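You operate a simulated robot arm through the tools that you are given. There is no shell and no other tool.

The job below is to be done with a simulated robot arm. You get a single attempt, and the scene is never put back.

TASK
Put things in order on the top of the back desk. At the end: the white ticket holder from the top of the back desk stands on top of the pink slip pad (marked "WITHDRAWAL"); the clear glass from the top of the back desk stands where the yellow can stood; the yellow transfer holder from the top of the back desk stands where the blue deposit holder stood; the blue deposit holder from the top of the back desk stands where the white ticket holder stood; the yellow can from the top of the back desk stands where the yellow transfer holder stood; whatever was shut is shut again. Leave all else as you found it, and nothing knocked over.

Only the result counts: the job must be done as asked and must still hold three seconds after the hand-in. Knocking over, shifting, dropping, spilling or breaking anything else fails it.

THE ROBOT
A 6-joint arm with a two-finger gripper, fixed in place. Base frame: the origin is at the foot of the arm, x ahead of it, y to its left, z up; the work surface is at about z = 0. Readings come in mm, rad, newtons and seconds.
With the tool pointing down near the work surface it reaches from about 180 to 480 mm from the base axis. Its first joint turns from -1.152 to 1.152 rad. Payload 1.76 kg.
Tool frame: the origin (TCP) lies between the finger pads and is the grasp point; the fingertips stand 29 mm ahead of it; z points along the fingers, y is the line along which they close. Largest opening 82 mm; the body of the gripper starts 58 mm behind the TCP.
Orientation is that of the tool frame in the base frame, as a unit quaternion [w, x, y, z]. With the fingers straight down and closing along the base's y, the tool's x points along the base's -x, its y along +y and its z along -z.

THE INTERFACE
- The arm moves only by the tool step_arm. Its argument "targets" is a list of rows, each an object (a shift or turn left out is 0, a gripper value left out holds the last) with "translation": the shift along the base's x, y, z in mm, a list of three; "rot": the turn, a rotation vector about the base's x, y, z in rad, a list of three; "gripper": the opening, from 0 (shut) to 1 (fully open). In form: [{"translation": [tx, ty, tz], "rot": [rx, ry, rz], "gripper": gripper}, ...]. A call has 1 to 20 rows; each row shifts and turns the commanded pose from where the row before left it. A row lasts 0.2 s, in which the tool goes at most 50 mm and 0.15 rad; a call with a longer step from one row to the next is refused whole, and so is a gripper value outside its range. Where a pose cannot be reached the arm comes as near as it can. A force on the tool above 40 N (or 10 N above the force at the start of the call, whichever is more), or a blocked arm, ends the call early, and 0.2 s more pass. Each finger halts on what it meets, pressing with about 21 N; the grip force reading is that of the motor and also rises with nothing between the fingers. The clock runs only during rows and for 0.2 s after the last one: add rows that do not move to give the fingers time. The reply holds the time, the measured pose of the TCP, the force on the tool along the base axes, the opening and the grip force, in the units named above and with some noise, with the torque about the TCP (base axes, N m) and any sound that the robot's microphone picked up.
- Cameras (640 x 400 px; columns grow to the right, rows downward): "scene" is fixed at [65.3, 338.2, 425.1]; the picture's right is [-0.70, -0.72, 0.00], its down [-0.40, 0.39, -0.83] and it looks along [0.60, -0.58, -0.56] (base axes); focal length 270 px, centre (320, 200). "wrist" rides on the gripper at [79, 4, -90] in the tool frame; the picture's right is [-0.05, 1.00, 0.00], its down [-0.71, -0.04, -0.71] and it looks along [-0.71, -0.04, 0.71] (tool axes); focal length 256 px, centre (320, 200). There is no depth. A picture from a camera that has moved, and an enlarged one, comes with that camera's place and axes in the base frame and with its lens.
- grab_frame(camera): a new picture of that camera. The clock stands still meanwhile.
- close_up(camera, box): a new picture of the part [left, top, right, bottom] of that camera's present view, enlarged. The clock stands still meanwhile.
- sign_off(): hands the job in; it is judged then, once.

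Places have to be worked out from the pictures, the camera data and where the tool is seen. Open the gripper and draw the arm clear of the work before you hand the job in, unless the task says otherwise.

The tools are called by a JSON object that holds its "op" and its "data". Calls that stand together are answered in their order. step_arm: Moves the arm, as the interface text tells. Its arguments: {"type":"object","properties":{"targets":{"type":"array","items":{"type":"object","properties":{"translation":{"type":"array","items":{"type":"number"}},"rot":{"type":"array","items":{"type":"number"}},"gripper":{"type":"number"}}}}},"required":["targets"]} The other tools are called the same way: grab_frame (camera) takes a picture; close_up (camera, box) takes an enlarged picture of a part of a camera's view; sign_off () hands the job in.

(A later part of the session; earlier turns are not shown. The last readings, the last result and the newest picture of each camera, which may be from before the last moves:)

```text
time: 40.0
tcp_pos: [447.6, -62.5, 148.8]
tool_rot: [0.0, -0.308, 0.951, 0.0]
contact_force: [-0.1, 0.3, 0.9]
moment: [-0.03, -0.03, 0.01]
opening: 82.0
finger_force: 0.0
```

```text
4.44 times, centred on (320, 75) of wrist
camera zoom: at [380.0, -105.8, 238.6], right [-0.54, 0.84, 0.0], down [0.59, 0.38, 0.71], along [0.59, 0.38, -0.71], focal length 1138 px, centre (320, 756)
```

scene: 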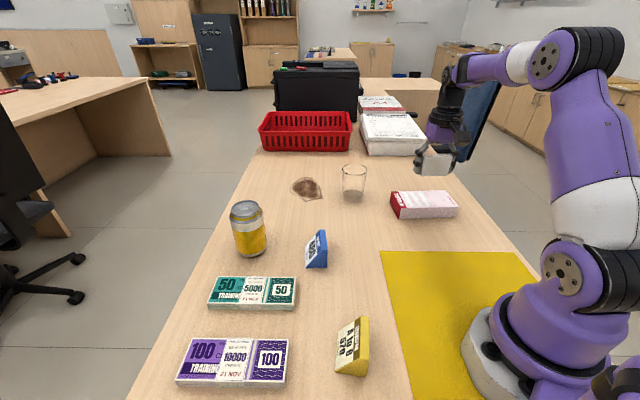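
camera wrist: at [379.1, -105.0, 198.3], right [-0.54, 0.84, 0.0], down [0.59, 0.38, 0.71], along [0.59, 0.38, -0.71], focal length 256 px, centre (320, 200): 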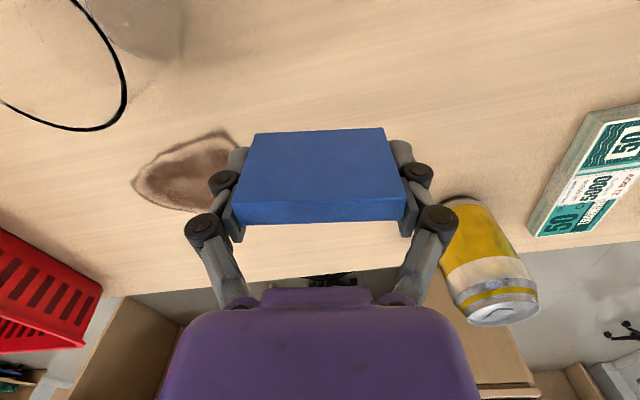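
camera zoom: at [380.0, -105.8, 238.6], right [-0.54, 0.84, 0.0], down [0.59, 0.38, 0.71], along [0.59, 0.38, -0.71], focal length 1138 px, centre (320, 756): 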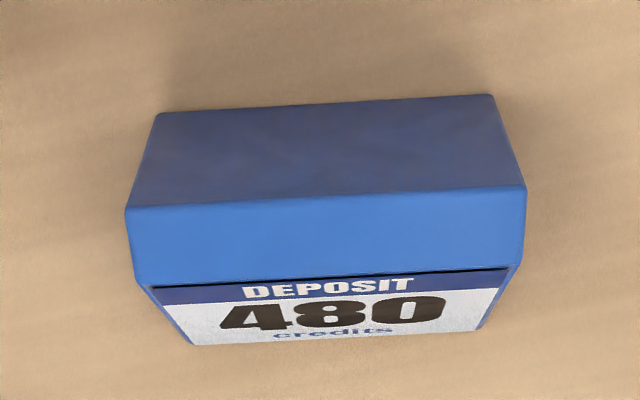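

Blue sits exactly where white was. Now I'll move above the yellow transfer holder, estimated at TCP (181,150) with yaw about 0.67.

{"op": "step_arm", "data": {"targets": [{"translation": [-26.5, 21.1, 1], "rot": [0, 0, 0.004]}, {"translation": [-26.5, 21.1, 1], "rot": [0, 0, 0.004]}, {"translation": [-26.5, 21.1, 1], "rot": [0, 0, 0.004]}, {"translation": [-26.5, 21.1, 1], "rot": [0, 0, 0.004]}, {"translation": [-26.5, 21.1, 1], "rot": [0, 0, 0.004]}, {"translation": [-26.5, 21.1, 1], "rot": [0, 0, 0.004]}, {"translation": [-26.5, 21.1, 1], "rot": [0, 0, 0.004]}, {"translation": [-26.5, 21.1, 1], "rot": [0, 0, 0.004]}, {"translation": [-26.5, 21.1, 1], "rot": [0, 0, 0.004]}, {"translation": [-26.5, 21.1, 1], "rot": [0, 0, 0.004]}, {}, {}, {}]}}

{"op": "grab_frame", "data": {"camera": "wrist"}}

{"op": "close_up", "data": {"camera": "wrist", "box": [260, 30, 380, 120]}}

{"op": "grab_frame", "data": {"camera": "scene"}}

```text
time: 42.8
tcp_pos: [180.9, 149.3, 159.7]
tool_rot: [0.0, -0.327, 0.945, -0.001]
contact_force: [-0.2, 0.4, -0.3]
moment: [0.03, 0.0, 0.02]
opening: 82.1
finger_force: 0.0
```

```text
taken
camera wrist: at [115.2, 103.2, 248.5], right [-0.58, 0.82, 0.0], down [0.58, 0.41, 0.71], along [0.58, 0.41, -0.71], focal length 256 px, centre (320, 200)
```

wrist: 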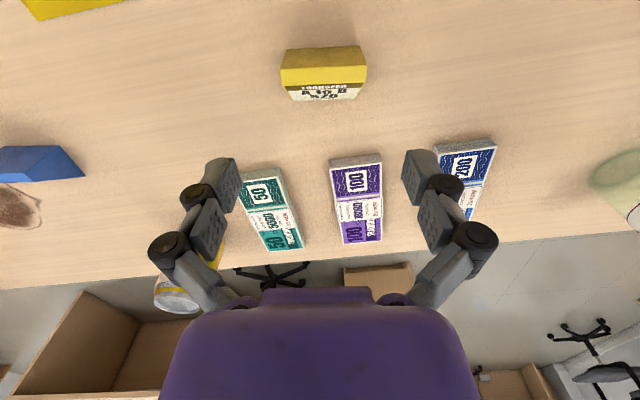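

```text
4.44 times, centred on (320, 75) of wrist
camera zoom: at [115.2, 103.2, 248.5], right [-0.58, 0.82, 0.0], down [0.58, 0.41, 0.71], along [0.58, 0.41, -0.71], focal length 1138 px, centre (320, 756)
```

zoom: 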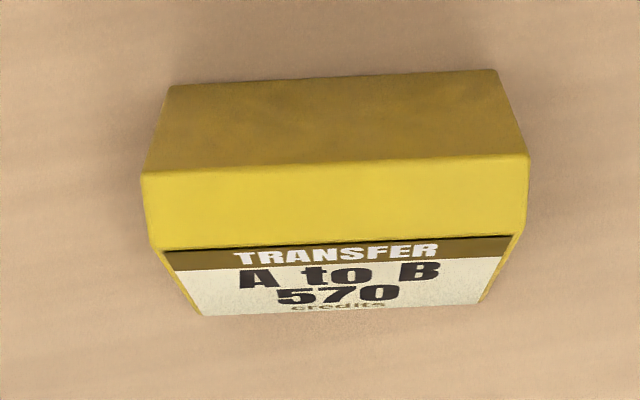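

```text
taken
```

scene: 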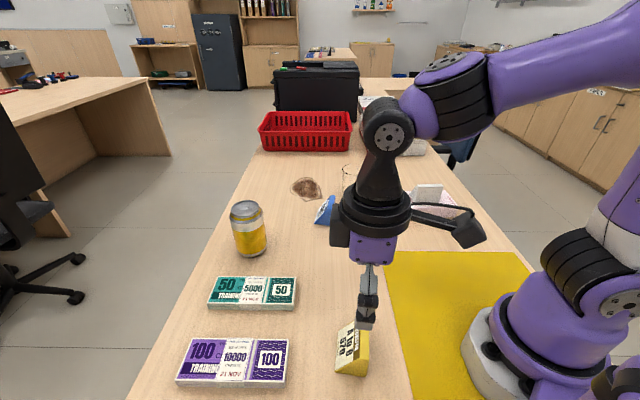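

Yellow's back midpoint is at (165.5,141.4) with yaw 0.666, so I need a shift of about 3 mm. I'll descend, grip, and test-lift.

{"op": "step_arm", "data": {"targets": [{"translation": [-2.7, 1.6, -30]}, {"translation": [0, 0, -30]}, {"translation": [0, 0, -30]}, {"translation": [0, 0, -22]}, {"translation": [0, 0, -12]}, {"translation": [0, 0, -6]}, {"translation": [0, 0, -4]}, {}, {}]}}

{"op": "grab_frame", "data": {"camera": "wrist"}}

```text
time: 44.8
tcp_pos: [177.2, 150.3, 24.0]
tool_rot: [-0.001, -0.327, 0.945, 0.0]
contact_force: [0.0, 0.2, 0.2]
moment: [0.0, 0.0, -0.02]
opening: 81.8
finger_force: 0.0
```

```text
taken
camera wrist: at [113.0, 104.2, 114.4], right [-0.58, 0.82, 0.0], down [0.58, 0.41, 0.71], along [0.58, 0.41, -0.71], focal length 256 px, centre (320, 200)
```

wrist: 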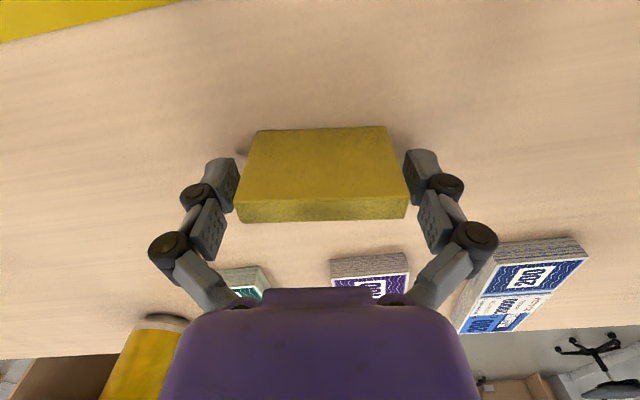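

It's centred, so I'll close and test-lift.

{"op": "step_arm", "data": {"targets": [{"gripper": 0}, {}, {}, {}, {"translation": [0, 0, 2]}, {"translation": [0, 0, 3]}, {"translation": [0, 0, 3]}, {}]}}

{"op": "grab_frame", "data": {"camera": "wrist"}}

{"op": "close_up", "data": {"camera": "scene", "box": [300, 290, 400, 390]}}

```text
time: 46.6
tcp_pos: [179.2, 151.0, 32.7]
tool_rot: [0.0, -0.327, 0.945, 0.0]
contact_force: [0.1, 0.6, -0.7]
moment: [0.0, -0.01, 0.01]
opening: 63.3
finger_force: 20.8
```

```text
taken
camera wrist: at [113.5, 105.0, 122.4], right [-0.58, 0.82, 0.0], down [0.58, 0.41, 0.71], along [0.58, 0.41, -0.71], focal length 256 px, centre (320, 200)
```

wrist: 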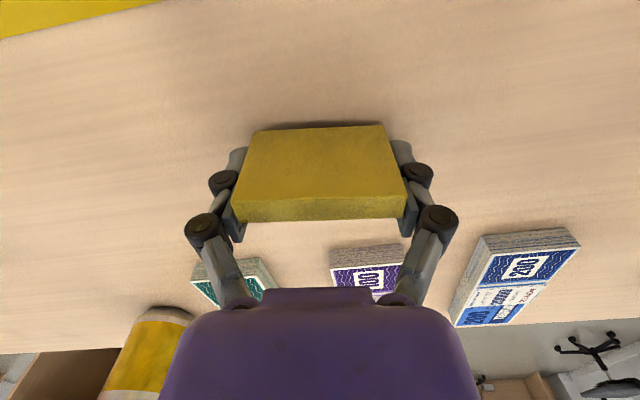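

```text
4.00 times, centred on (350, 340) of scene
camera zoom: at [65.3, 338.2, 425.1], right [-0.7, -0.72, 0.0], down [-0.4, 0.39, -0.83], along [0.6, -0.58, -0.56], focal length 1078 px, centre (200, -360)
```

zoom: 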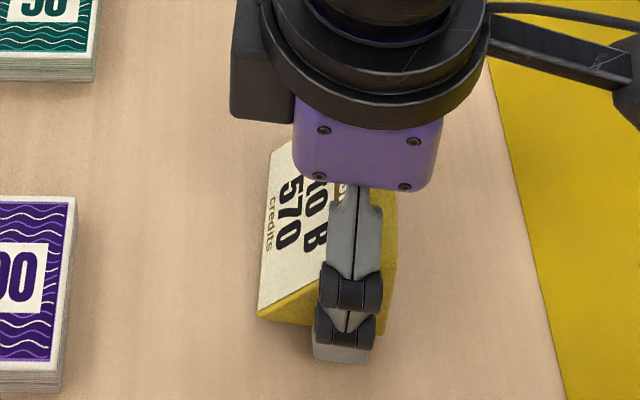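

Yellow is lifted. I'll carry it to the blue holder's former place, TCP target (362,50.3) with yaw 0.864.

{"op": "step_arm", "data": {"targets": [{"translation": [0, 0, 15]}, {"translation": [0, 0, 25]}, {"translation": [0, 0, 25]}, {"translation": [0, 0, 15]}, {"translation": [26.3, -14.3, 0], "rot": [0, 0, 0.0283]}, {"translation": [26.3, -14.3, 0], "rot": [0, 0, 0.0283]}, {"translation": [26.3, -14.3, 0], "rot": [0, 0, 0.0283]}, {"translation": [26.3, -14.3, 0], "rot": [0, 0, 0.0283]}, {"translation": [26.3, -14.3, 0], "rot": [0, 0, 0.0283]}, {"translation": [26.3, -14.3, 0], "rot": [0, 0, 0.0283]}, {"translation": [26.1, -14.6, 0], "rot": [0, 0, 0.0283]}, {}, {}, {}]}}

{"op": "grab_frame", "data": {"camera": "wrist"}}

```text
time: 49.6
tcp_pos: [362.6, 49.9, 112.4]
tool_rot: [0.0, -0.419, 0.908, 0.0]
contact_force: [0.3, -0.1, -1.2]
moment: [-0.01, -0.01, 0.0]
opening: 63.0
finger_force: 20.9
```

```text
taken
camera wrist: at [307.3, -7.3, 202.1], right [-0.73, 0.69, 0.0], down [0.49, 0.51, 0.71], along [0.49, 0.51, -0.71], focal length 256 px, centre (320, 200)
```

wrist: 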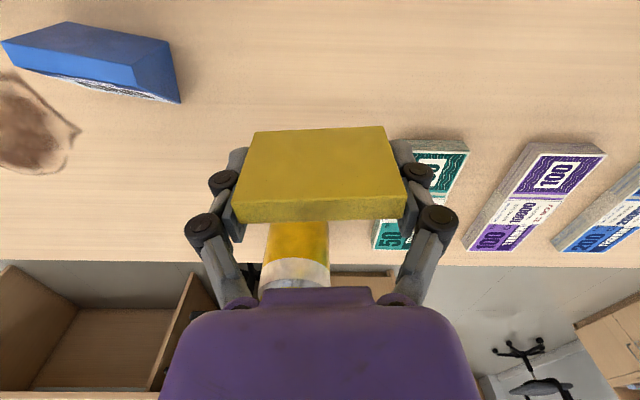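

On target. I'll lower to just above the desk, then ease into contact.

{"op": "step_arm", "data": {"targets": [{"translation": [0, 0, -25]}, {"translation": [0, 0, -25]}, {"translation": [0, 0, -20]}, {"translation": [0, 0, -10]}, {"translation": [0, 0, -5]}, {"translation": [0, 0, -1.5]}, {}, {}]}}

{"op": "step_arm", "data": {"targets": [{"translation": [0, 0, -0.8]}, {}]}}

{"op": "step_arm", "data": {"targets": [{"translation": [0, 0, -0.7]}, {}]}}

```text
time: 51.4
tcp_pos: [362.6, 51.2, 25.1]
tool_rot: [0.0, -0.418, 0.908, 0.0]
contact_force: [-0.7, -0.6, -1.5]
moment: [0.02, 0.0, 0.0]
opening: 63.2
finger_force: 20.9
```

```text
time: 52.0
tcp_pos: [361.6, 51.8, 24.5]
tool_rot: [-0.001, -0.419, 0.908, 0.0]
contact_force: [-3.8, 0.9, 9.8]
moment: [0.16, 0.04, 0.04]
opening: 63.5
finger_force: 21.3
```

```text
time: 52.6
tcp_pos: [362.5, 51.7, 25.1]
tool_rot: [0.001, -0.418, 0.908, 0.001]
contact_force: [-4.4, 3.0, 12.8]
moment: [0.11, 0.09, 0.01]
opening: 63.5
finger_force: 21.6
```

Contact reached, so I'll release and rise.

{"op": "step_arm", "data": {"targets": [{"gripper": 0.82}, {"gripper": 0.9}, {"translation": [0, 0, 1], "gripper": 0.95}, {"translation": [0, 0, 5], "gripper": 1}, {"translation": [0, 0, 20]}, {"translation": [0, 0, 30]}, {"translation": [0, 0, 35]}, {"translation": [0, 0, 35]}, {}, {}]}}

{"op": "close_up", "data": {"camera": "scene", "box": [290, 180, 370, 280]}}

{"op": "grab_frame", "data": {"camera": "wrist"}}

{"op": "close_up", "data": {"camera": "wrist", "box": [240, 150, 400, 300]}}

{"op": "close_up", "data": {"camera": "scene", "box": [210, 180, 290, 280]}}

```text
time: 54.8
tcp_pos: [360.0, 53.0, 149.7]
tool_rot: [0.0, -0.418, 0.908, 0.001]
contact_force: [-0.3, -0.2, 0.5]
moment: [0.03, 0.02, 0.02]
opening: 82.1
finger_force: 0.1
```

```text
4.00 times, centred on (330, 230) of scene
camera zoom: at [65.3, 338.2, 425.1], right [-0.7, -0.72, 0.0], down [-0.4, 0.39, -0.83], along [0.6, -0.58, -0.56], focal length 1078 px, centre (280, 80)
```

zoom: 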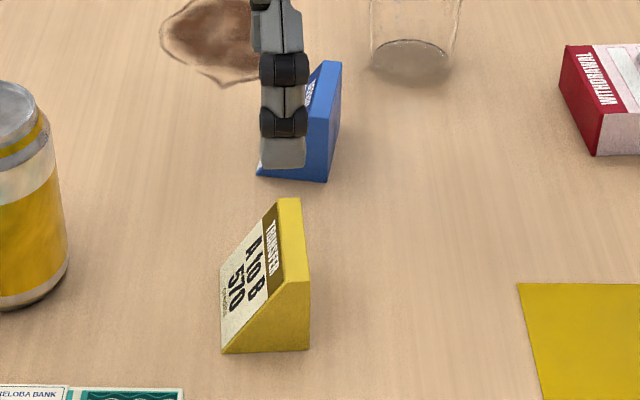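

```text
taken
camera wrist: at [305.1, -5.4, 240.9], right [-0.72, 0.69, 0.0], down [0.49, 0.51, 0.71], along [0.49, 0.51, -0.71], focal length 256 px, centre (320, 200)
```

wrist: 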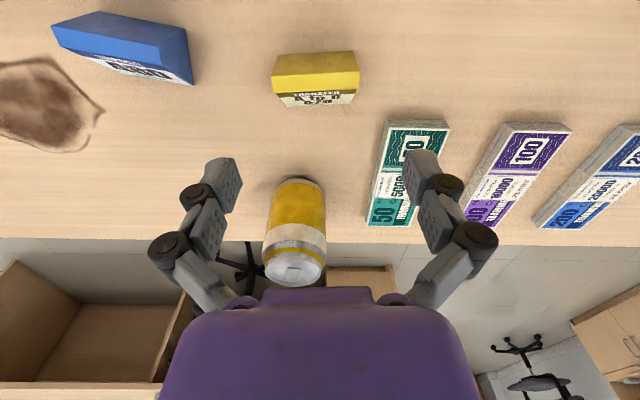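

```text
2.67 times, centred on (320, 225) of wrist
camera zoom: at [305.1, -5.4, 240.9], right [-0.72, 0.69, 0.0], down [0.49, 0.51, 0.71], along [0.49, 0.51, -0.71], focal length 683 px, centre (320, 133)
```

zoom: 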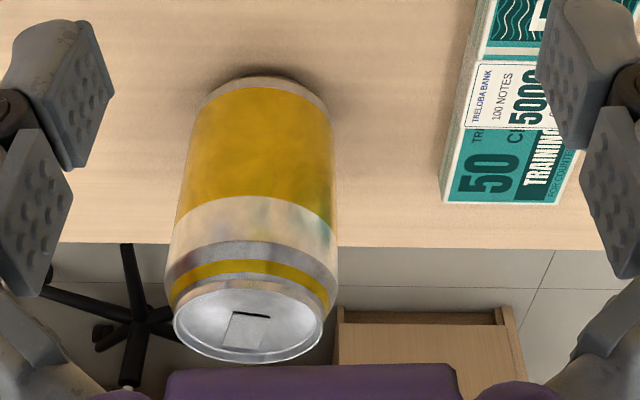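

```text
4.00 times, centred on (250, 230) of scene
camera zoom: at [65.3, 338.2, 425.1], right [-0.7, -0.72, 0.0], down [-0.4, 0.39, -0.83], along [0.6, -0.58, -0.56], focal length 1078 px, centre (600, 80)
```

zoom: 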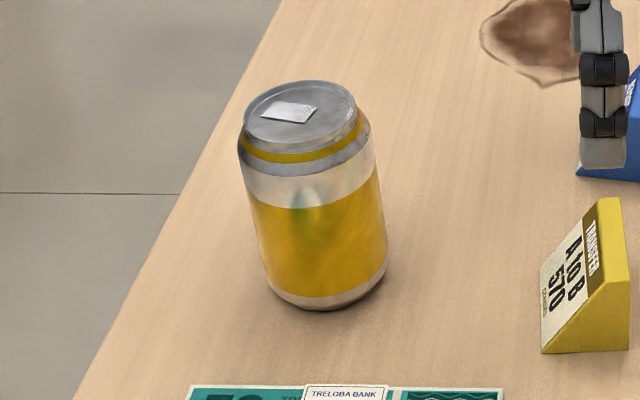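

Yellow matches blue's former position exactly. I place the can at about (483,142.5), 110 tall and 66 in diameter. I'll move above it with the gripper vertical to test reach.

{"op": "step_arm", "data": {"targets": [{"translation": [20.2, 15.2, 3], "rot": [0, 0, -0.096]}, {"translation": [20.2, 15.2, 3], "rot": [0, 0, -0.096]}, {"translation": [20.2, 15.2, 3], "rot": [0, 0, -0.096]}, {"translation": [20.2, 15.2, 3], "rot": [0, 0, -0.096]}, {"translation": [20.2, 15.2, 3], "rot": [0, 0, -0.096]}, {"translation": [20.2, 15.2, 3], "rot": [0, 0, -0.096]}, {}, {}, {}]}}

{"op": "grab_frame", "data": {"camera": "wrist"}}

{"op": "grab_frame", "data": {"camera": "scene"}}

```text
time: 56.8
tcp_pos: [450.8, 88.0, 158.2]
tool_rot: [0.0, -0.159, 0.987, 0.0]
contact_force: [0.1, 0.2, -0.1]
moment: [-0.03, 0.01, 0.0]
opening: 82.2
finger_force: 0.1
out of reach, approached as far as the arm can: row 5, 6
```

```text
taken
camera wrist: at [373.3, 66.5, 248.1], right [-0.26, 0.96, 0.0], down [0.68, 0.19, 0.71], along [0.68, 0.19, -0.71], focal length 256 px, centre (320, 200)
```

wrist: 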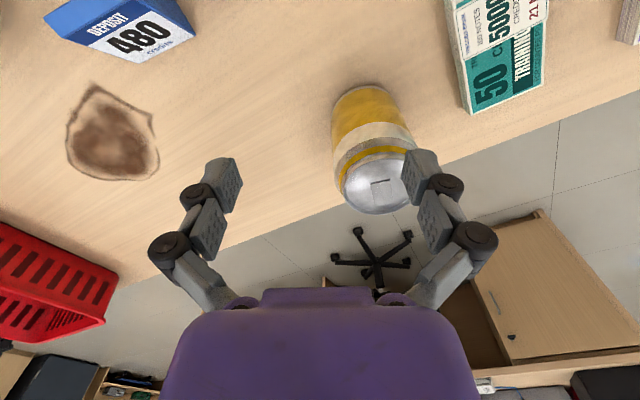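

```text
taken
```

scene: 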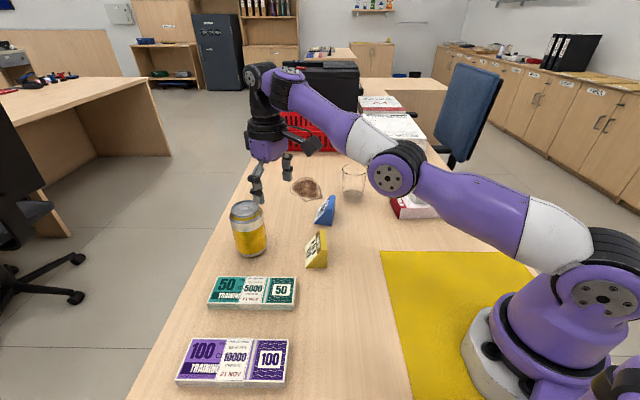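

A vertical tool can't reach that far (about 460 mm at this height), so I need to tilt it outward. I'll back off first to see how the commanded pose behaves.

{"op": "step_arm", "data": {"targets": [{"translation": [-40, -12, 10]}, {"translation": [-20, -6, 10]}, {}, {}]}}

```text
time: 57.8
tcp_pos: [390.9, 70.2, 178.0]
tool_rot: [0.0, -0.143, 0.99, 0.0]
contact_force: [-0.5, -0.1, -0.5]
moment: [0.02, -0.01, 0.02]
opening: 81.9
finger_force: 0.1
```

The commanded pose is clamped to the actual one, which is good. Now I'll tilt the tool 24° outward and move to a pre-grasp point behind and above the can.

{"op": "step_arm", "data": {"targets": [{"translation": [15, 16, -4], "rot": [0.0396, -0.1343, 0]}, {"translation": [15, 16, -4], "rot": [0.0396, -0.1343, 0]}, {"translation": [15, 16, -8], "rot": [0.0396, -0.1343, 0]}, {"translation": [16, 15, -10]}, {}, {}, {}]}}

{"op": "grab_frame", "data": {"camera": "wrist"}}

{"op": "grab_frame", "data": {"camera": "scene"}}

```text
time: 59.4
tcp_pos: [452.0, 132.0, 151.3]
tool_rot: [0.207, -0.14, 0.968, 0.029]
contact_force: [0.0, -0.6, -0.8]
moment: [-0.01, -0.03, -0.01]
opening: 82.0
finger_force: 0.0
```

```text
taken
camera wrist: at [344.8, 105.3, 201.5], right [-0.24, 0.97, 0.02], down [0.35, 0.07, 0.93], along [0.91, 0.23, -0.36], focal length 256 px, centre (320, 200)
```

wrist: 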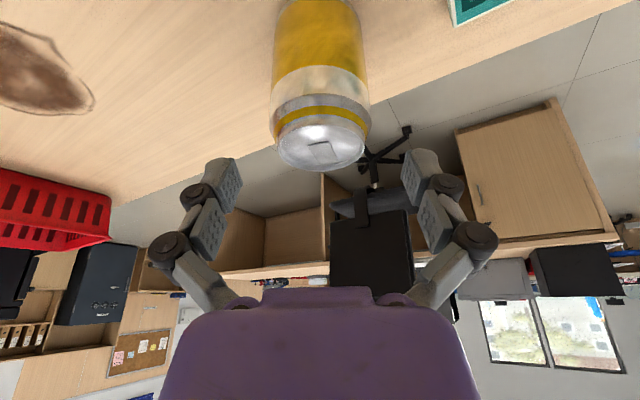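

```text
taken
```

scene: 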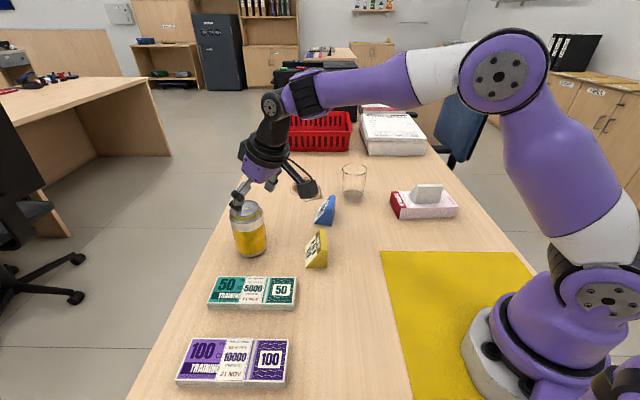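

The can's lid centre comes out at (481,142), laterally centred between the fingers. I'll slide down along the tool axis to grasp height z≈70.

{"op": "step_arm", "data": {"targets": [{"translation": [7.5, 2.6, -20]}, {"translation": [7.5, 2.6, -20]}, {"translation": [7.5, 2.5, -20]}, {"translation": [4.3, 1.5, -12]}, {"translation": [3, 1, -9]}, {}, {}]}}

{"op": "grab_frame", "data": {"camera": "wrist"}}

{"op": "close_up", "data": {"camera": "scene", "box": [200, 150, 320, 270]}}

```text
time: 61.0
tcp_pos: [480.6, 143.4, 70.8]
tool_rot: [0.206, -0.141, 0.968, 0.03]
contact_force: [-1.0, -0.3, 0.4]
moment: [0.0, -0.01, 0.04]
opening: 81.8
finger_force: 0.2
```

```text
taken
camera wrist: at [374.0, 116.2, 120.3], right [-0.24, 0.97, 0.02], down [0.35, 0.07, 0.93], along [0.91, 0.23, -0.36], focal length 256 px, centre (320, 200)
```

wrist: 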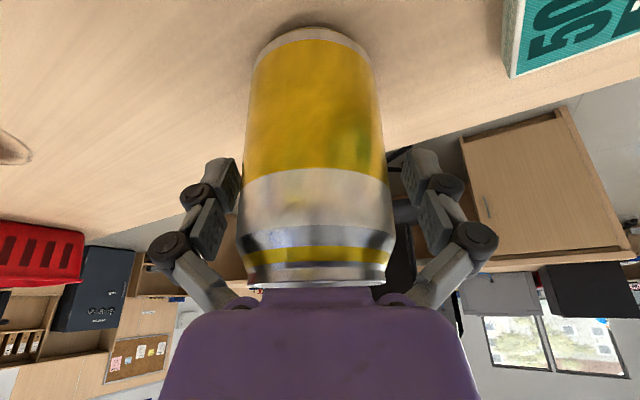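

```text
3.33 times, centred on (260, 210) of scene
camera zoom: at [65.3, 338.2, 425.1], right [-0.7, -0.72, 0.0], down [-0.4, 0.39, -0.83], along [0.6, -0.58, -0.56], focal length 899 px, centre (520, 167)
```

zoom: 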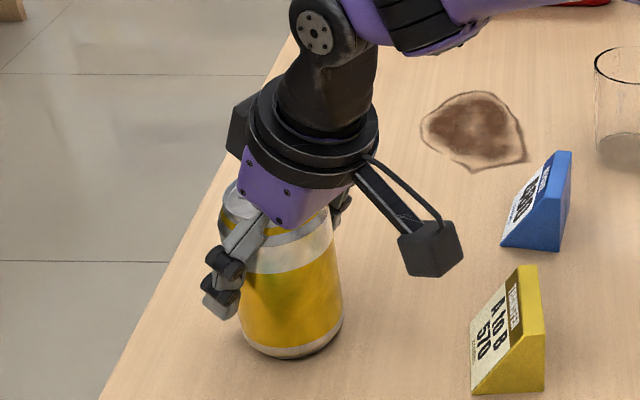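

The can is about 2.5 mm to one side of the finger centre. I'll shift to centre it, then close and lift a little.

{"op": "step_arm", "data": {"targets": [{"translation": [0.6, -2.4, 0]}, {}, {"gripper": 0}, {}, {}, {}]}}

{"op": "grab_frame", "data": {"camera": "wrist"}}

{"op": "close_up", "data": {"camera": "scene", "box": [210, 180, 290, 280]}}

```text
time: 62.4
tcp_pos: [482.3, 141.3, 71.1]
tool_rot: [0.208, -0.141, 0.967, 0.03]
contact_force: [3.7, 2.2, 11.9]
moment: [0.09, -0.13, 0.08]
opening: 65.4
finger_force: 20.6
```

```text
taken
camera wrist: at [375.6, 114.2, 120.8], right [-0.24, 0.97, 0.02], down [0.35, 0.06, 0.93], along [0.91, 0.23, -0.35], focal length 256 px, centre (320, 200)
```

wrist: 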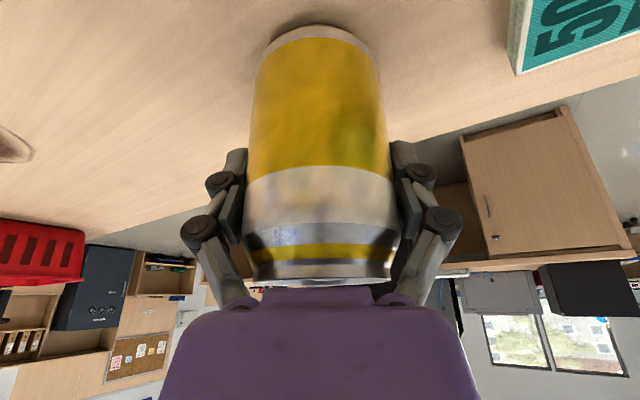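

```text
4.00 times, centred on (250, 230) of scene
camera zoom: at [65.3, 338.1, 425.2], right [-0.7, -0.72, 0.0], down [-0.4, 0.39, -0.83], along [0.6, -0.58, -0.56], focal length 1078 px, centre (600, 80)
```

zoom: 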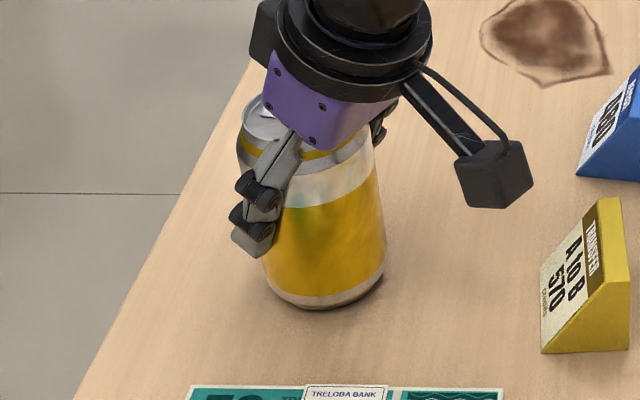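

The can is held at 65 mm and hasn't moved. I'll lift it slowly and check.

{"op": "step_arm", "data": {"targets": [{"translation": [0, 0, 2]}, {"translation": [0, 0, 3]}, {"translation": [0, 0, 5]}, {"translation": [0, 0, 5]}, {}]}}

{"op": "close_up", "data": {"camera": "scene", "box": [210, 180, 290, 280]}}

{"op": "grab_frame", "data": {"camera": "wrist"}}

```text
time: 63.6
tcp_pos: [481.2, 141.6, 85.3]
tool_rot: [0.206, -0.141, 0.968, 0.03]
contact_force: [0.1, 0.4, -4.2]
moment: [0.01, 0.0, -0.01]
opening: 65.4
finger_force: 21.2
```

```text
4.00 times, centred on (250, 230) of scene
camera zoom: at [65.4, 338.2, 425.1], right [-0.7, -0.72, 0.0], down [-0.4, 0.39, -0.83], along [0.6, -0.58, -0.56], focal length 1078 px, centre (600, 80)
```

zoom: 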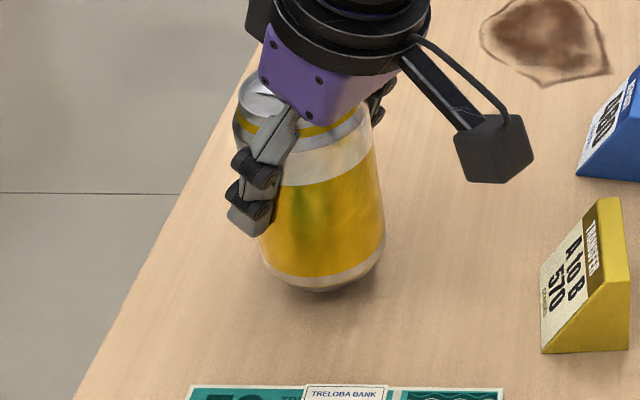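

```text
taken
camera wrist: at [375.0, 113.8, 134.9], right [-0.24, 0.97, 0.02], down [0.35, 0.07, 0.93], along [0.91, 0.23, -0.36], focal length 256 px, centre (320, 200)
```

wrist: 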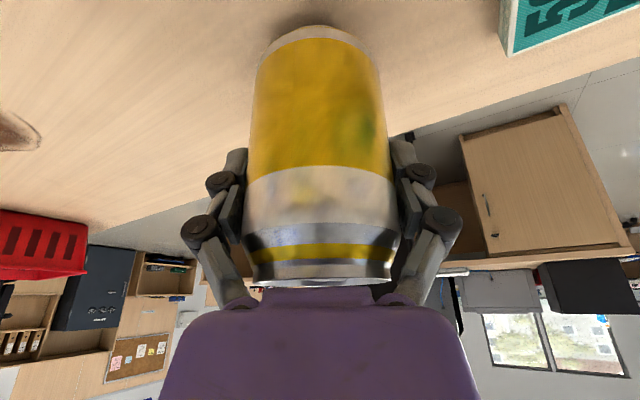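

The can is held upright, weighing about 4 N. I'll raise it and carry it toward the yellow holder's former place at about (184,156), turning the tool about the vertical so the wrist stays reachable.

{"op": "step_arm", "data": {"targets": [{"translation": [0, 0, 15]}, {"translation": [0, 0, 25]}, {"translation": [0, 0, 25]}, {"translation": [-15, 1, 0], "rot": [0, 0, -0.03]}, {"translation": [-28, 1.4, 0], "rot": [0, 0, -0.06]}, {"translation": [-28, 1.4, 0], "rot": [0, 0, -0.06]}, {"translation": [-28, 1.4, 0], "rot": [0, 0, -0.06]}, {"translation": [-28, 1.4, 0], "rot": [0, 0, -0.06]}, {"translation": [-28, 1.4, 0], "rot": [0, 0, -0.06]}, {}, {}]}}

{"op": "grab_frame", "data": {"camera": "scene"}}

{"op": "grab_frame", "data": {"camera": "wrist"}}

```text
time: 66.0
tcp_pos: [326.8, 149.9, 151.1]
tool_rot: [0.209, 0.02, 0.978, -0.004]
contact_force: [0.9, -0.5, -3.1]
moment: [-0.03, 0.02, 0.02]
opening: 65.1
finger_force: 20.7
```

```text
taken
```

scene: 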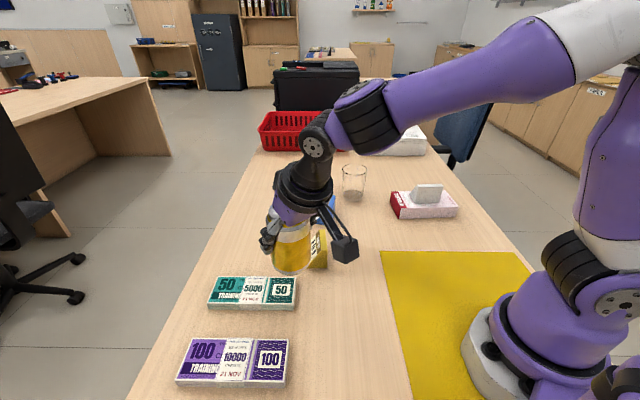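

```text
taken
camera wrist: at [217.5, 158.3, 201.1], right [0.09, 1.0, 0.02], down [0.35, -0.05, 0.93], along [0.93, -0.08, -0.36], focal length 256 px, centre (320, 200)
```

wrist: 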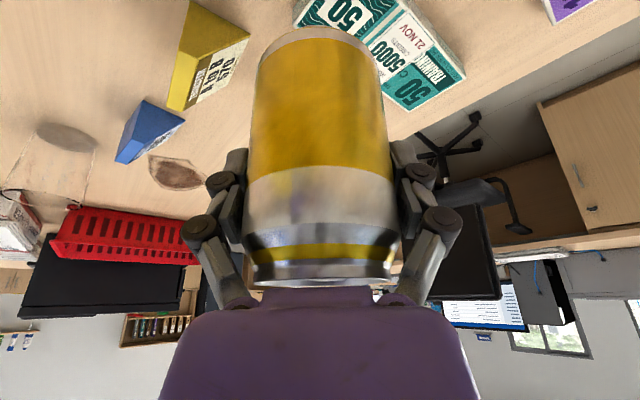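

The carry is stable. I'll continue to above the target.

{"op": "step_arm", "data": {"targets": [{"translation": [-23.8, 1.1, 0], "rot": [0, 0, -0.05]}, {"translation": [-23.8, 1.1, 0], "rot": [0, 0, -0.05]}, {"translation": [-23.8, 1.1, 0], "rot": [0, 0, -0.05]}, {"translation": [-23.8, 1.1, 0], "rot": [0, 0, -0.05]}, {"translation": [-23.8, 1.1, 0], "rot": [0, 0, -0.05]}, {"translation": [-23.8, 1.1, 0], "rot": [0, 0, -0.05]}, {}, {}, {}]}}

{"op": "grab_frame", "data": {"camera": "scene"}}

{"op": "grab_frame", "data": {"camera": "wrist"}}

```text
time: 68.0
tcp_pos: [196.9, 151.6, 148.7]
tool_rot: [0.204, 0.166, 0.964, -0.035]
contact_force: [0.6, 0.1, -2.8]
moment: [0.0, 0.01, -0.03]
opening: 65.5
finger_force: 21.9
out of reach, approached as far as the arm can: row 6
```

```text
taken
```

scene: 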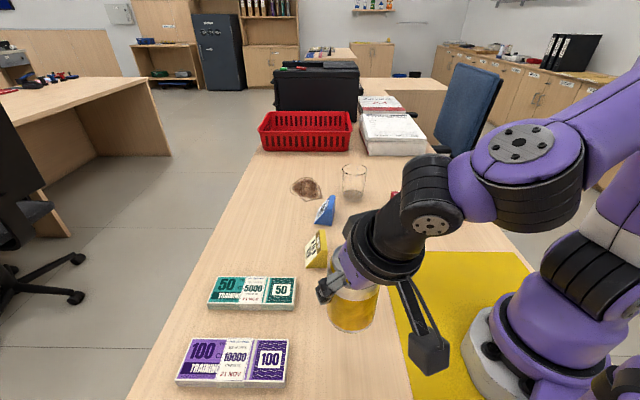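

```text
taken
camera wrist: at [94.6, 191.2, 198.9], right [0.38, 0.92, 0.02], down [0.33, -0.16, 0.93], along [0.87, -0.35, -0.36], focal length 256 px, centre (320, 200)
```

wrist: 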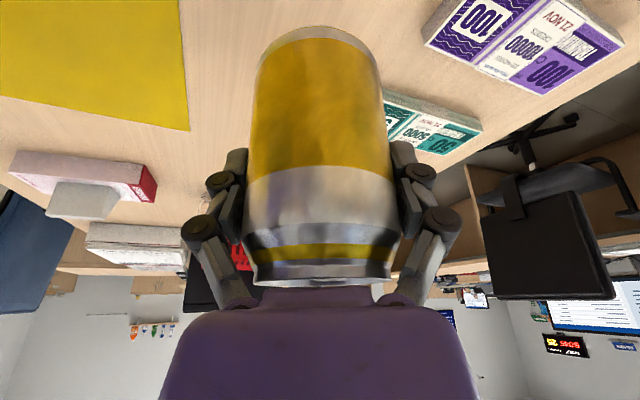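

The final spot is out of reach with this tilt. The safe alternative is to set the can down on a clear patch at about (345,-50) and regrip it vertically, so I'll carry it there.

{"op": "step_arm", "data": {"targets": [{"translation": [15, -15, 0], "rot": [0, 0, 0.02]}, {"translation": [20, -27, 0], "rot": [0, 0, 0.03]}, {"translation": [22, -31, 0], "rot": [0, 0, 0.03]}, {"translation": [22, -31, 0], "rot": [0, 0, 0.03]}, {"translation": [22, -31, 0], "rot": [0, 0, 0.03]}, {"translation": [22, -31, 0], "rot": [0, 0, 0.03]}, {"translation": [15, -22, 0], "rot": [0, 0, 0.03]}, {"translation": [10, -13.5, 0]}, {}, {}, {}]}}

{"op": "grab_frame", "data": {"camera": "scene"}}

{"op": "grab_frame", "data": {"camera": "wrist"}}

```text
time: 70.4
tcp_pos: [343.1, -51.5, 148.2]
tool_rot: [0.208, 0.069, 0.976, -0.014]
contact_force: [0.6, -0.7, -3.3]
moment: [0.01, -0.02, 0.0]
opening: 65.2
finger_force: 20.7
```

```text
taken
```

scene: 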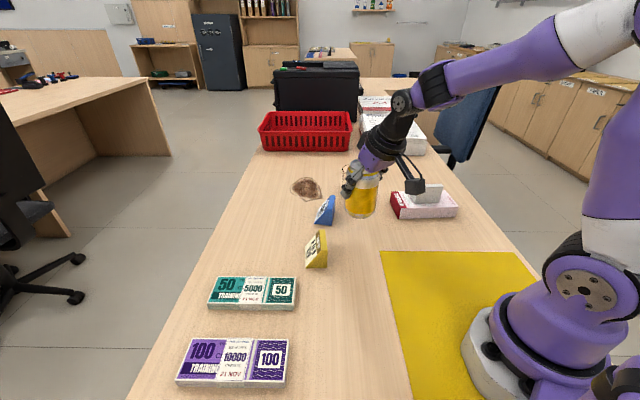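

```text
taken
camera wrist: at [235.7, -33.4, 197.8], right [0.19, 0.98, 0.02], down [0.35, -0.09, 0.93], along [0.92, -0.17, -0.36], focal length 256 px, centre (320, 200)
```

wrist: 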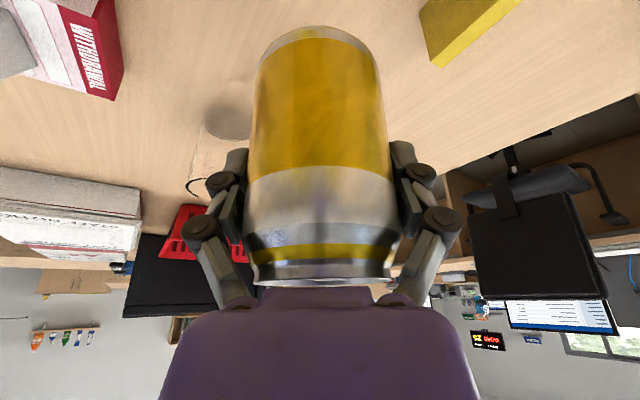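

Clear space below. I'll lower to just above the desk, then ease down.

{"op": "step_arm", "data": {"targets": [{"translation": [0, 0, -25]}, {"translation": [0, 0, -25]}, {"translation": [0, 0, -15]}, {"translation": [0, 0, -8]}, {"translation": [0, 0, -3]}, {}, {}]}}

{"op": "step_arm", "data": {"targets": [{"translation": [0, 0, -1]}, {}]}}

{"op": "step_arm", "data": {"targets": [{"translation": [0, 0, -1]}, {}]}}

{"op": "close_up", "data": {"camera": "scene", "box": [310, 140, 430, 250]}}

```text
time: 72.0
tcp_pos: [342.8, -50.7, 72.5]
tool_rot: [0.208, 0.069, 0.976, -0.014]
contact_force: [-0.3, 1.0, -3.0]
moment: [0.01, 0.0, -0.01]
opening: 65.2
finger_force: 21.2
```

```text
time: 72.6
tcp_pos: [342.8, -51.8, 71.1]
tool_rot: [0.207, 0.068, 0.976, -0.014]
contact_force: [-0.9, -0.3, -3.5]
moment: [0.01, 0.0, 0.0]
opening: 65.2
finger_force: 20.8
```

```text
time: 73.2
tcp_pos: [343.0, -51.1, 70.4]
tool_rot: [0.208, 0.069, 0.976, -0.015]
contact_force: [-5.1, -1.4, 7.3]
moment: [0.21, 0.16, 0.08]
opening: 65.1
finger_force: 20.8
```

```text
3.64 times, centred on (370, 195) of scene
camera zoom: at [65.3, 338.2, 425.1], right [-0.7, -0.72, 0.0], down [-0.4, 0.39, -0.83], along [0.6, -0.58, -0.56], focal length 980 px, centre (138, 218)
```

zoom: 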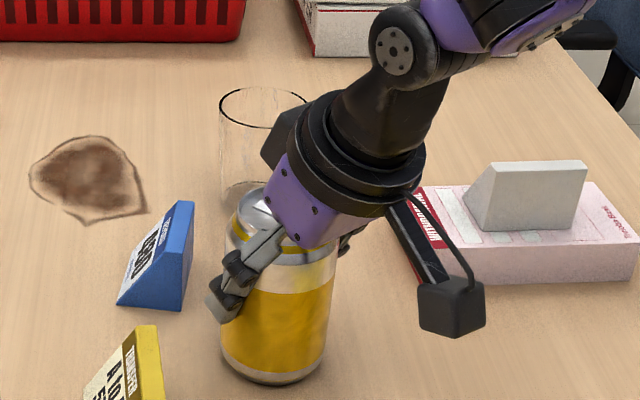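

The can is on the desk. I'll release and withdraw along the tool axis.

{"op": "step_arm", "data": {"targets": [{"gripper": 0.84}, {"gripper": 0.92}, {"gripper": 1}, {}, {"translation": [-4, 0.6, 9]}, {"translation": [-8, 1.1, 18]}, {"translation": [-12, 1.7, 27]}, {"translation": [-12, 1.7, 27]}, {"translation": [-4, 0.5, 15]}, {}, {}]}}

{"op": "grab_frame", "data": {"camera": "wrist"}}

{"op": "close_up", "data": {"camera": "scene", "box": [310, 140, 430, 250]}}

```text
time: 75.6
tcp_pos: [303.0, -46.0, 168.3]
tool_rot: [0.207, 0.068, 0.976, -0.014]
contact_force: [-0.5, -0.3, 0.0]
moment: [0.01, 0.0, 0.03]
opening: 82.1
finger_force: 0.0
```

```text
taken
camera wrist: at [195.4, -26.2, 217.2], right [0.19, 0.98, 0.02], down [0.35, -0.09, 0.93], along [0.92, -0.17, -0.36], focal length 256 px, centre (320, 200)
```

wrist: 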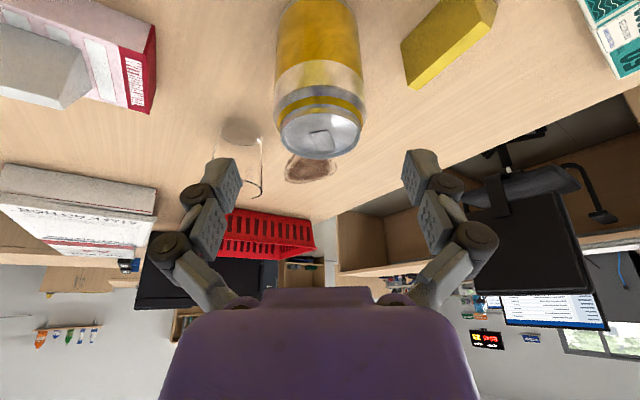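

```text
3.64 times, centred on (370, 195) of scene
camera zoom: at [65.3, 338.2, 425.1], right [-0.7, -0.72, 0.0], down [-0.4, 0.39, -0.83], along [0.6, -0.58, -0.56], focal length 980 px, centre (138, 218)
```

zoom: 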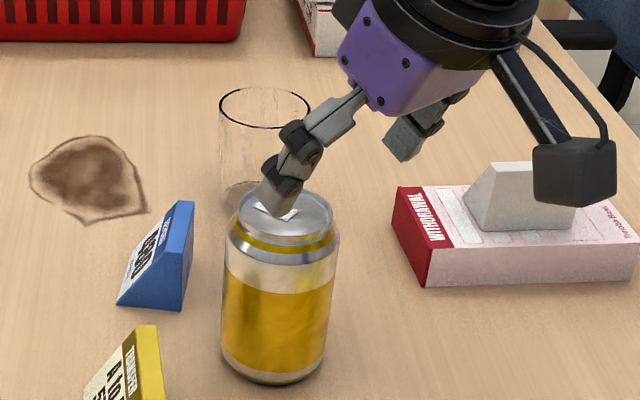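

The can stands at (342.5,-51.5). I'll straighten the tool to vertical and move over it.

{"op": "step_arm", "data": {"targets": [{"translation": [0, 0, 5], "rot": [0.0194, 0.1376, 0]}, {"translation": [5, -0.5, 0], "rot": [0.0194, 0.1376, 0]}, {"translation": [10, -1.5, 0], "rot": [0.0202, 0.1435, 0]}, {"translation": [15, -2, 0]}, {"translation": [9.5, -1.5, 0]}, {}, {}, {}]}}

{"op": "grab_frame", "data": {"camera": "wrist"}}

```text
time: 77.4
tcp_pos: [344.4, -51.5, 171.6]
tool_rot: [-0.002, 0.071, 0.997, 0.0]
contact_force: [0.6, -0.2, 0.4]
moment: [0.02, 0.02, -0.02]
opening: 82.3
finger_force: 0.2
```

```text
taken
camera wrist: at [265.2, -36.9, 262.5], right [0.19, 0.98, 0.0], down [0.7, -0.14, 0.7], along [0.69, -0.14, -0.71], focal length 256 px, centre (320, 200)
```

wrist: 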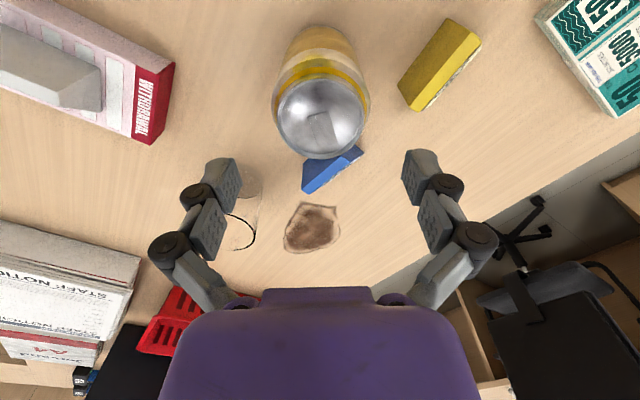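

The can is centred directly under the vertical gripper. I'll descend to z≈66 and grip.

{"op": "step_arm", "data": {"targets": [{"translation": [0, 0, -25]}, {"translation": [0, 0, -25]}, {"translation": [0, 0, -25]}, {"translation": [0, 0, -18]}, {"translation": [0, 0, -9]}, {"translation": [0, 0, -4]}, {}, {}]}}

{"op": "grab_frame", "data": {"camera": "wrist"}}

```text
time: 79.2
tcp_pos: [342.8, -51.1, 66.2]
tool_rot: [-0.002, 0.07, 0.998, 0.0]
contact_force: [0.4, -0.3, 0.1]
moment: [0.01, 0.05, 0.0]
opening: 81.9
finger_force: 0.1
```

```text
taken
camera wrist: at [264.4, -36.6, 156.3], right [0.19, 0.98, 0.0], down [0.7, -0.14, 0.7], along [0.69, -0.14, -0.71], focal length 256 px, centre (320, 200)
```

wrist: 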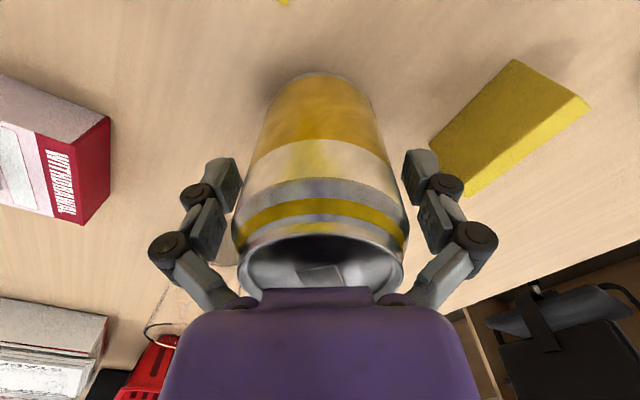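

Well straddled; I'll close and lift a little.

{"op": "step_arm", "data": {"targets": [{"gripper": 0}, {}, {}, {}, {"translation": [0, 0, 2]}, {"translation": [0, 0, 3]}, {"translation": [0, 0, 5]}, {"translation": [0, 0, 5]}, {}]}}

{"op": "grab_frame", "data": {"camera": "wrist"}}

{"op": "close_up", "data": {"camera": "scene", "box": [310, 140, 430, 250]}}

```text
time: 80.1
tcp_pos: [344.3, -51.3, 69.0]
tool_rot: [0.0, 0.071, 0.998, 0.0]
contact_force: [-5.9, -0.6, 19.8]
moment: [0.0, -0.1, 0.06]
opening: 66.1
finger_force: 21.0
stopped in row 4: the force on the tool passed its limit at 41 N (the readings are from after the stop); the commanded pose is now the measured one
```

```text
taken
camera wrist: at [265.1, -36.6, 158.2], right [0.19, 0.98, 0.0], down [0.69, -0.14, 0.71], along [0.7, -0.14, -0.71], focal length 256 px, centre (320, 200)
```

wrist: 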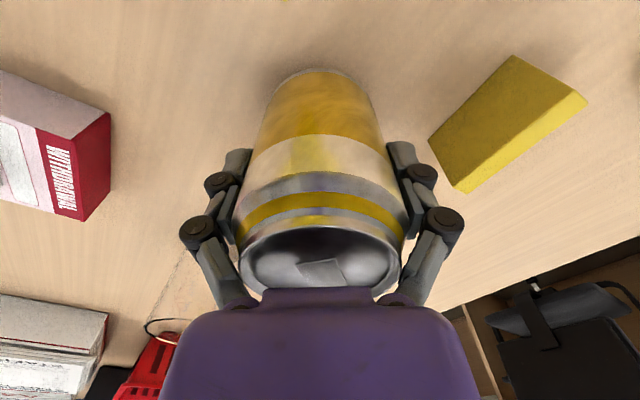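

```text
3.64 times, centred on (370, 195) of scene
camera zoom: at [65.3, 338.2, 425.1], right [-0.7, -0.72, 0.0], down [-0.4, 0.39, -0.83], along [0.6, -0.58, -0.56], focal length 980 px, centre (138, 218)
```

zoom: 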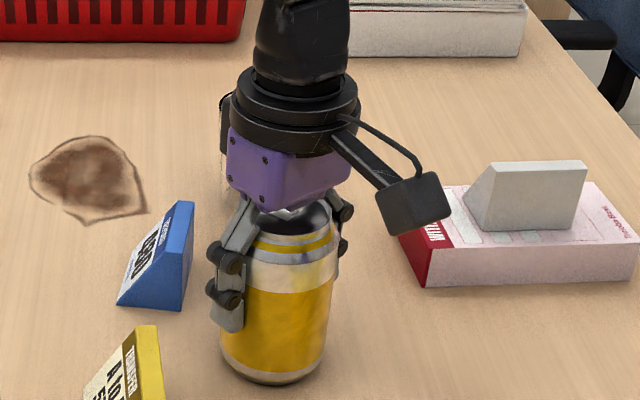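

Closing pushed the hand up against the can and tripped the force limit, but the can is gripped (66 mm) and standing. I'll lift gently.

{"op": "step_arm", "data": {"targets": [{"translation": [0, 0, 1]}, {"translation": [0, 0, 2]}, {"translation": [0, 0, 4]}, {"translation": [0, 0, 6]}, {}, {}]}}

{"op": "grab_frame", "data": {"camera": "wrist"}}

{"op": "close_up", "data": {"camera": "scene", "box": [310, 140, 430, 250]}}

```text
time: 81.5
tcp_pos: [343.9, -52.0, 79.8]
tool_rot: [0.0, 0.071, 0.997, 0.0]
contact_force: [0.5, -0.3, -3.0]
moment: [0.05, 0.01, 0.0]
opening: 65.3
finger_force: 20.9
```

```text
taken
camera wrist: at [265.0, -36.2, 170.2], right [0.19, 0.98, 0.0], down [0.69, -0.14, 0.71], along [0.69, -0.14, -0.71], focal length 256 px, centre (320, 200)
```

wrist: 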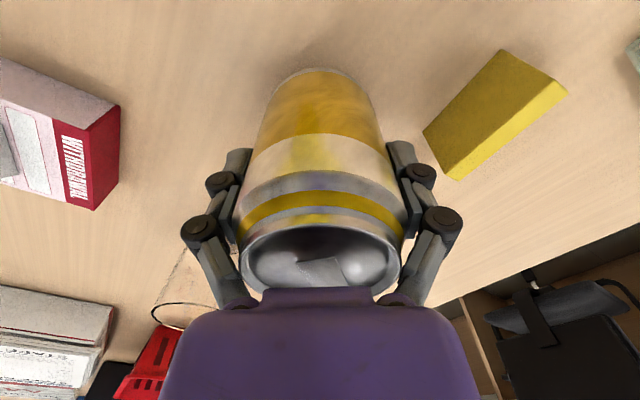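

```text
3.64 times, centred on (370, 195) of scene
camera zoom: at [65.3, 338.2, 425.1], right [-0.7, -0.72, 0.0], down [-0.4, 0.39, -0.83], along [0.6, -0.58, -0.56], focal length 980 px, centre (138, 218)
```

zoom: 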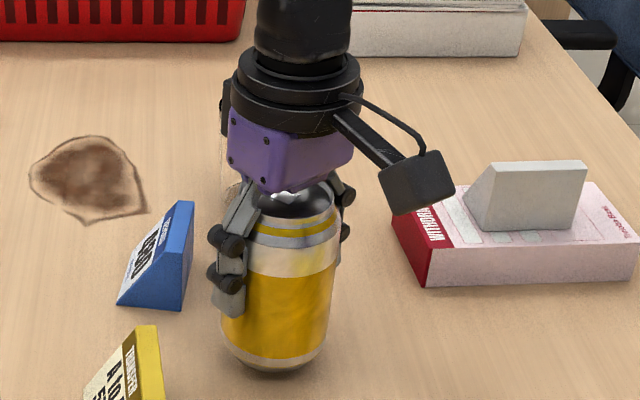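

The can is lifted, held vertically. I'll carry it to the yellow holder's former place at (184,156).

{"op": "step_arm", "data": {"targets": [{"translation": [0, 0, 20]}, {"translation": [0, 0, 25]}, {"translation": [0, 0, 15]}, {"translation": [-10, 13, 0], "rot": [0, 0, 0.05]}, {"translation": [-17.6, 23, 0], "rot": [0, 0, 0.088]}, {"translation": [-17.6, 23, 0], "rot": [0, 0, 0.088]}, {"translation": [-17.6, 23, 0], "rot": [0, 0, 0.088]}, {"translation": [-17.6, 23, 0], "rot": [0, 0, 0.088]}, {"translation": [-17.6, 23, 0], "rot": [0, 0, 0.088]}, {"translation": [-17.6, 23, 0], "rot": [0, 0, 0.088]}, {"translation": [-17.6, 23, 0], "rot": [0, 0, 0.088]}, {"translation": [-17.6, 23, 0], "rot": [0, 0, 0.088]}, {"translation": [-7.8, 10.4, 0], "rot": [0, 0, 0.036]}, {}, {}, {}]}}

{"op": "grab_frame", "data": {"camera": "wrist"}}

{"op": "grab_frame", "data": {"camera": "scene"}}

```text
time: 84.9
tcp_pos: [184.3, 155.3, 141.5]
tool_rot: [0.0, -0.32, 0.948, 0.0]
contact_force: [0.1, 0.3, -3.9]
moment: [0.02, -0.02, 0.02]
opening: 65.6
finger_force: 21.5
```

```text
taken
camera wrist: at [118.3, 111.2, 231.6], right [-0.56, 0.83, 0.0], down [0.58, 0.4, 0.71], along [0.59, 0.4, -0.71], focal length 256 px, centre (320, 200)
```

wrist: 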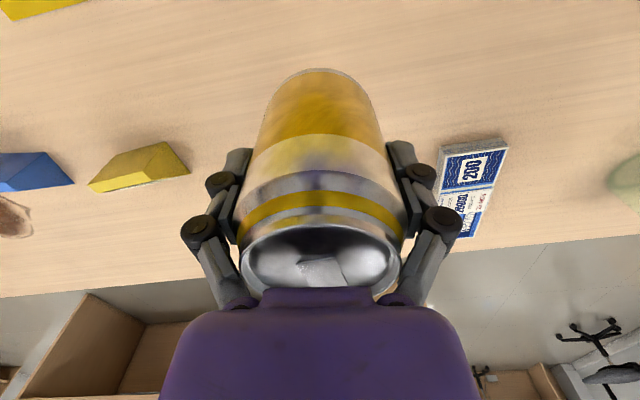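

```text
taken
```

scene: 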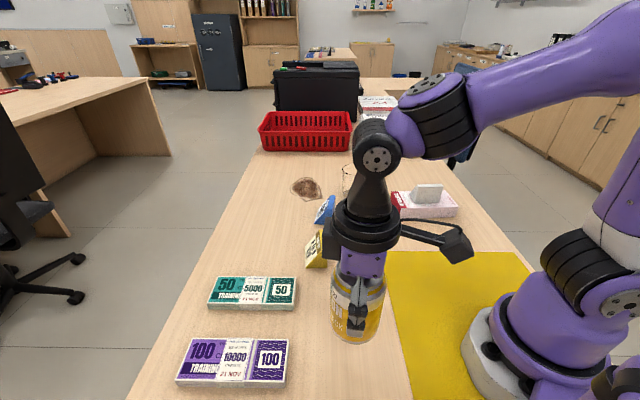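

In place above the target. I'll lower it.

{"op": "step_arm", "data": {"targets": [{"translation": [0, 0, -25]}, {"translation": [0, 0, -22]}, {"translation": [0, 0, -13]}, {"translation": [0, 0, -7]}, {"translation": [0, 0, -3.5]}, {}, {}]}}

{"op": "step_arm", "data": {"targets": [{"translation": [0, 0, -1]}, {}]}}

{"op": "step_arm", "data": {"targets": [{"translation": [0, 0, -1]}, {}]}}

{"op": "close_up", "data": {"camera": "scene", "box": [290, 230, 430, 390]}}

```text
time: 86.5
tcp_pos: [184.8, 155.8, 70.1]
tool_rot: [-0.001, -0.319, 0.948, 0.0]
contact_force: [0.1, 0.3, -2.8]
moment: [0.02, -0.01, -0.02]
opening: 65.4
finger_force: 20.7
```

```text
time: 87.1
tcp_pos: [184.9, 156.2, 69.3]
tool_rot: [0.0, -0.319, 0.948, 0.0]
contact_force: [-2.4, -1.8, 5.8]
moment: [0.0, 0.01, -0.01]
opening: 65.3
finger_force: 21.0
```

```text
time: 87.6
tcp_pos: [186.0, 155.6, 67.7]
tool_rot: [0.002, -0.319, 0.948, -0.001]
contact_force: [-1.4, -2.4, 5.3]
moment: [0.0, -0.07, -0.02]
opening: 65.4
finger_force: 21.3
stopped in row 2: the force on the tool passed its limit at 41 N (the readings are from after the stop); the commanded pose is now the measured one
```

```text
2.50 times, centred on (360, 310) of scene
camera zoom: at [65.3, 338.2, 425.1], right [-0.7, -0.72, 0.0], down [-0.4, 0.39, -0.83], along [0.6, -0.58, -0.56], focal length 674 px, centre (220, -75)
```

zoom: 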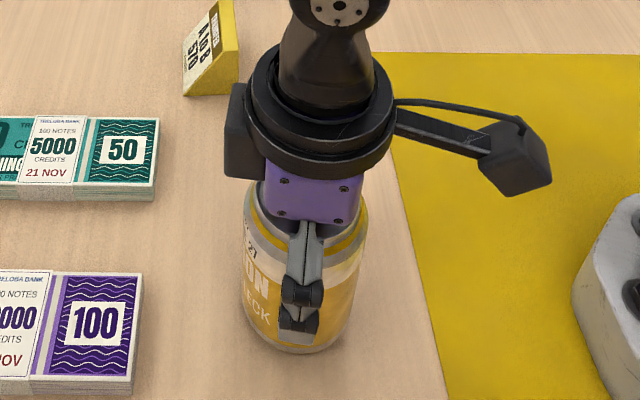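

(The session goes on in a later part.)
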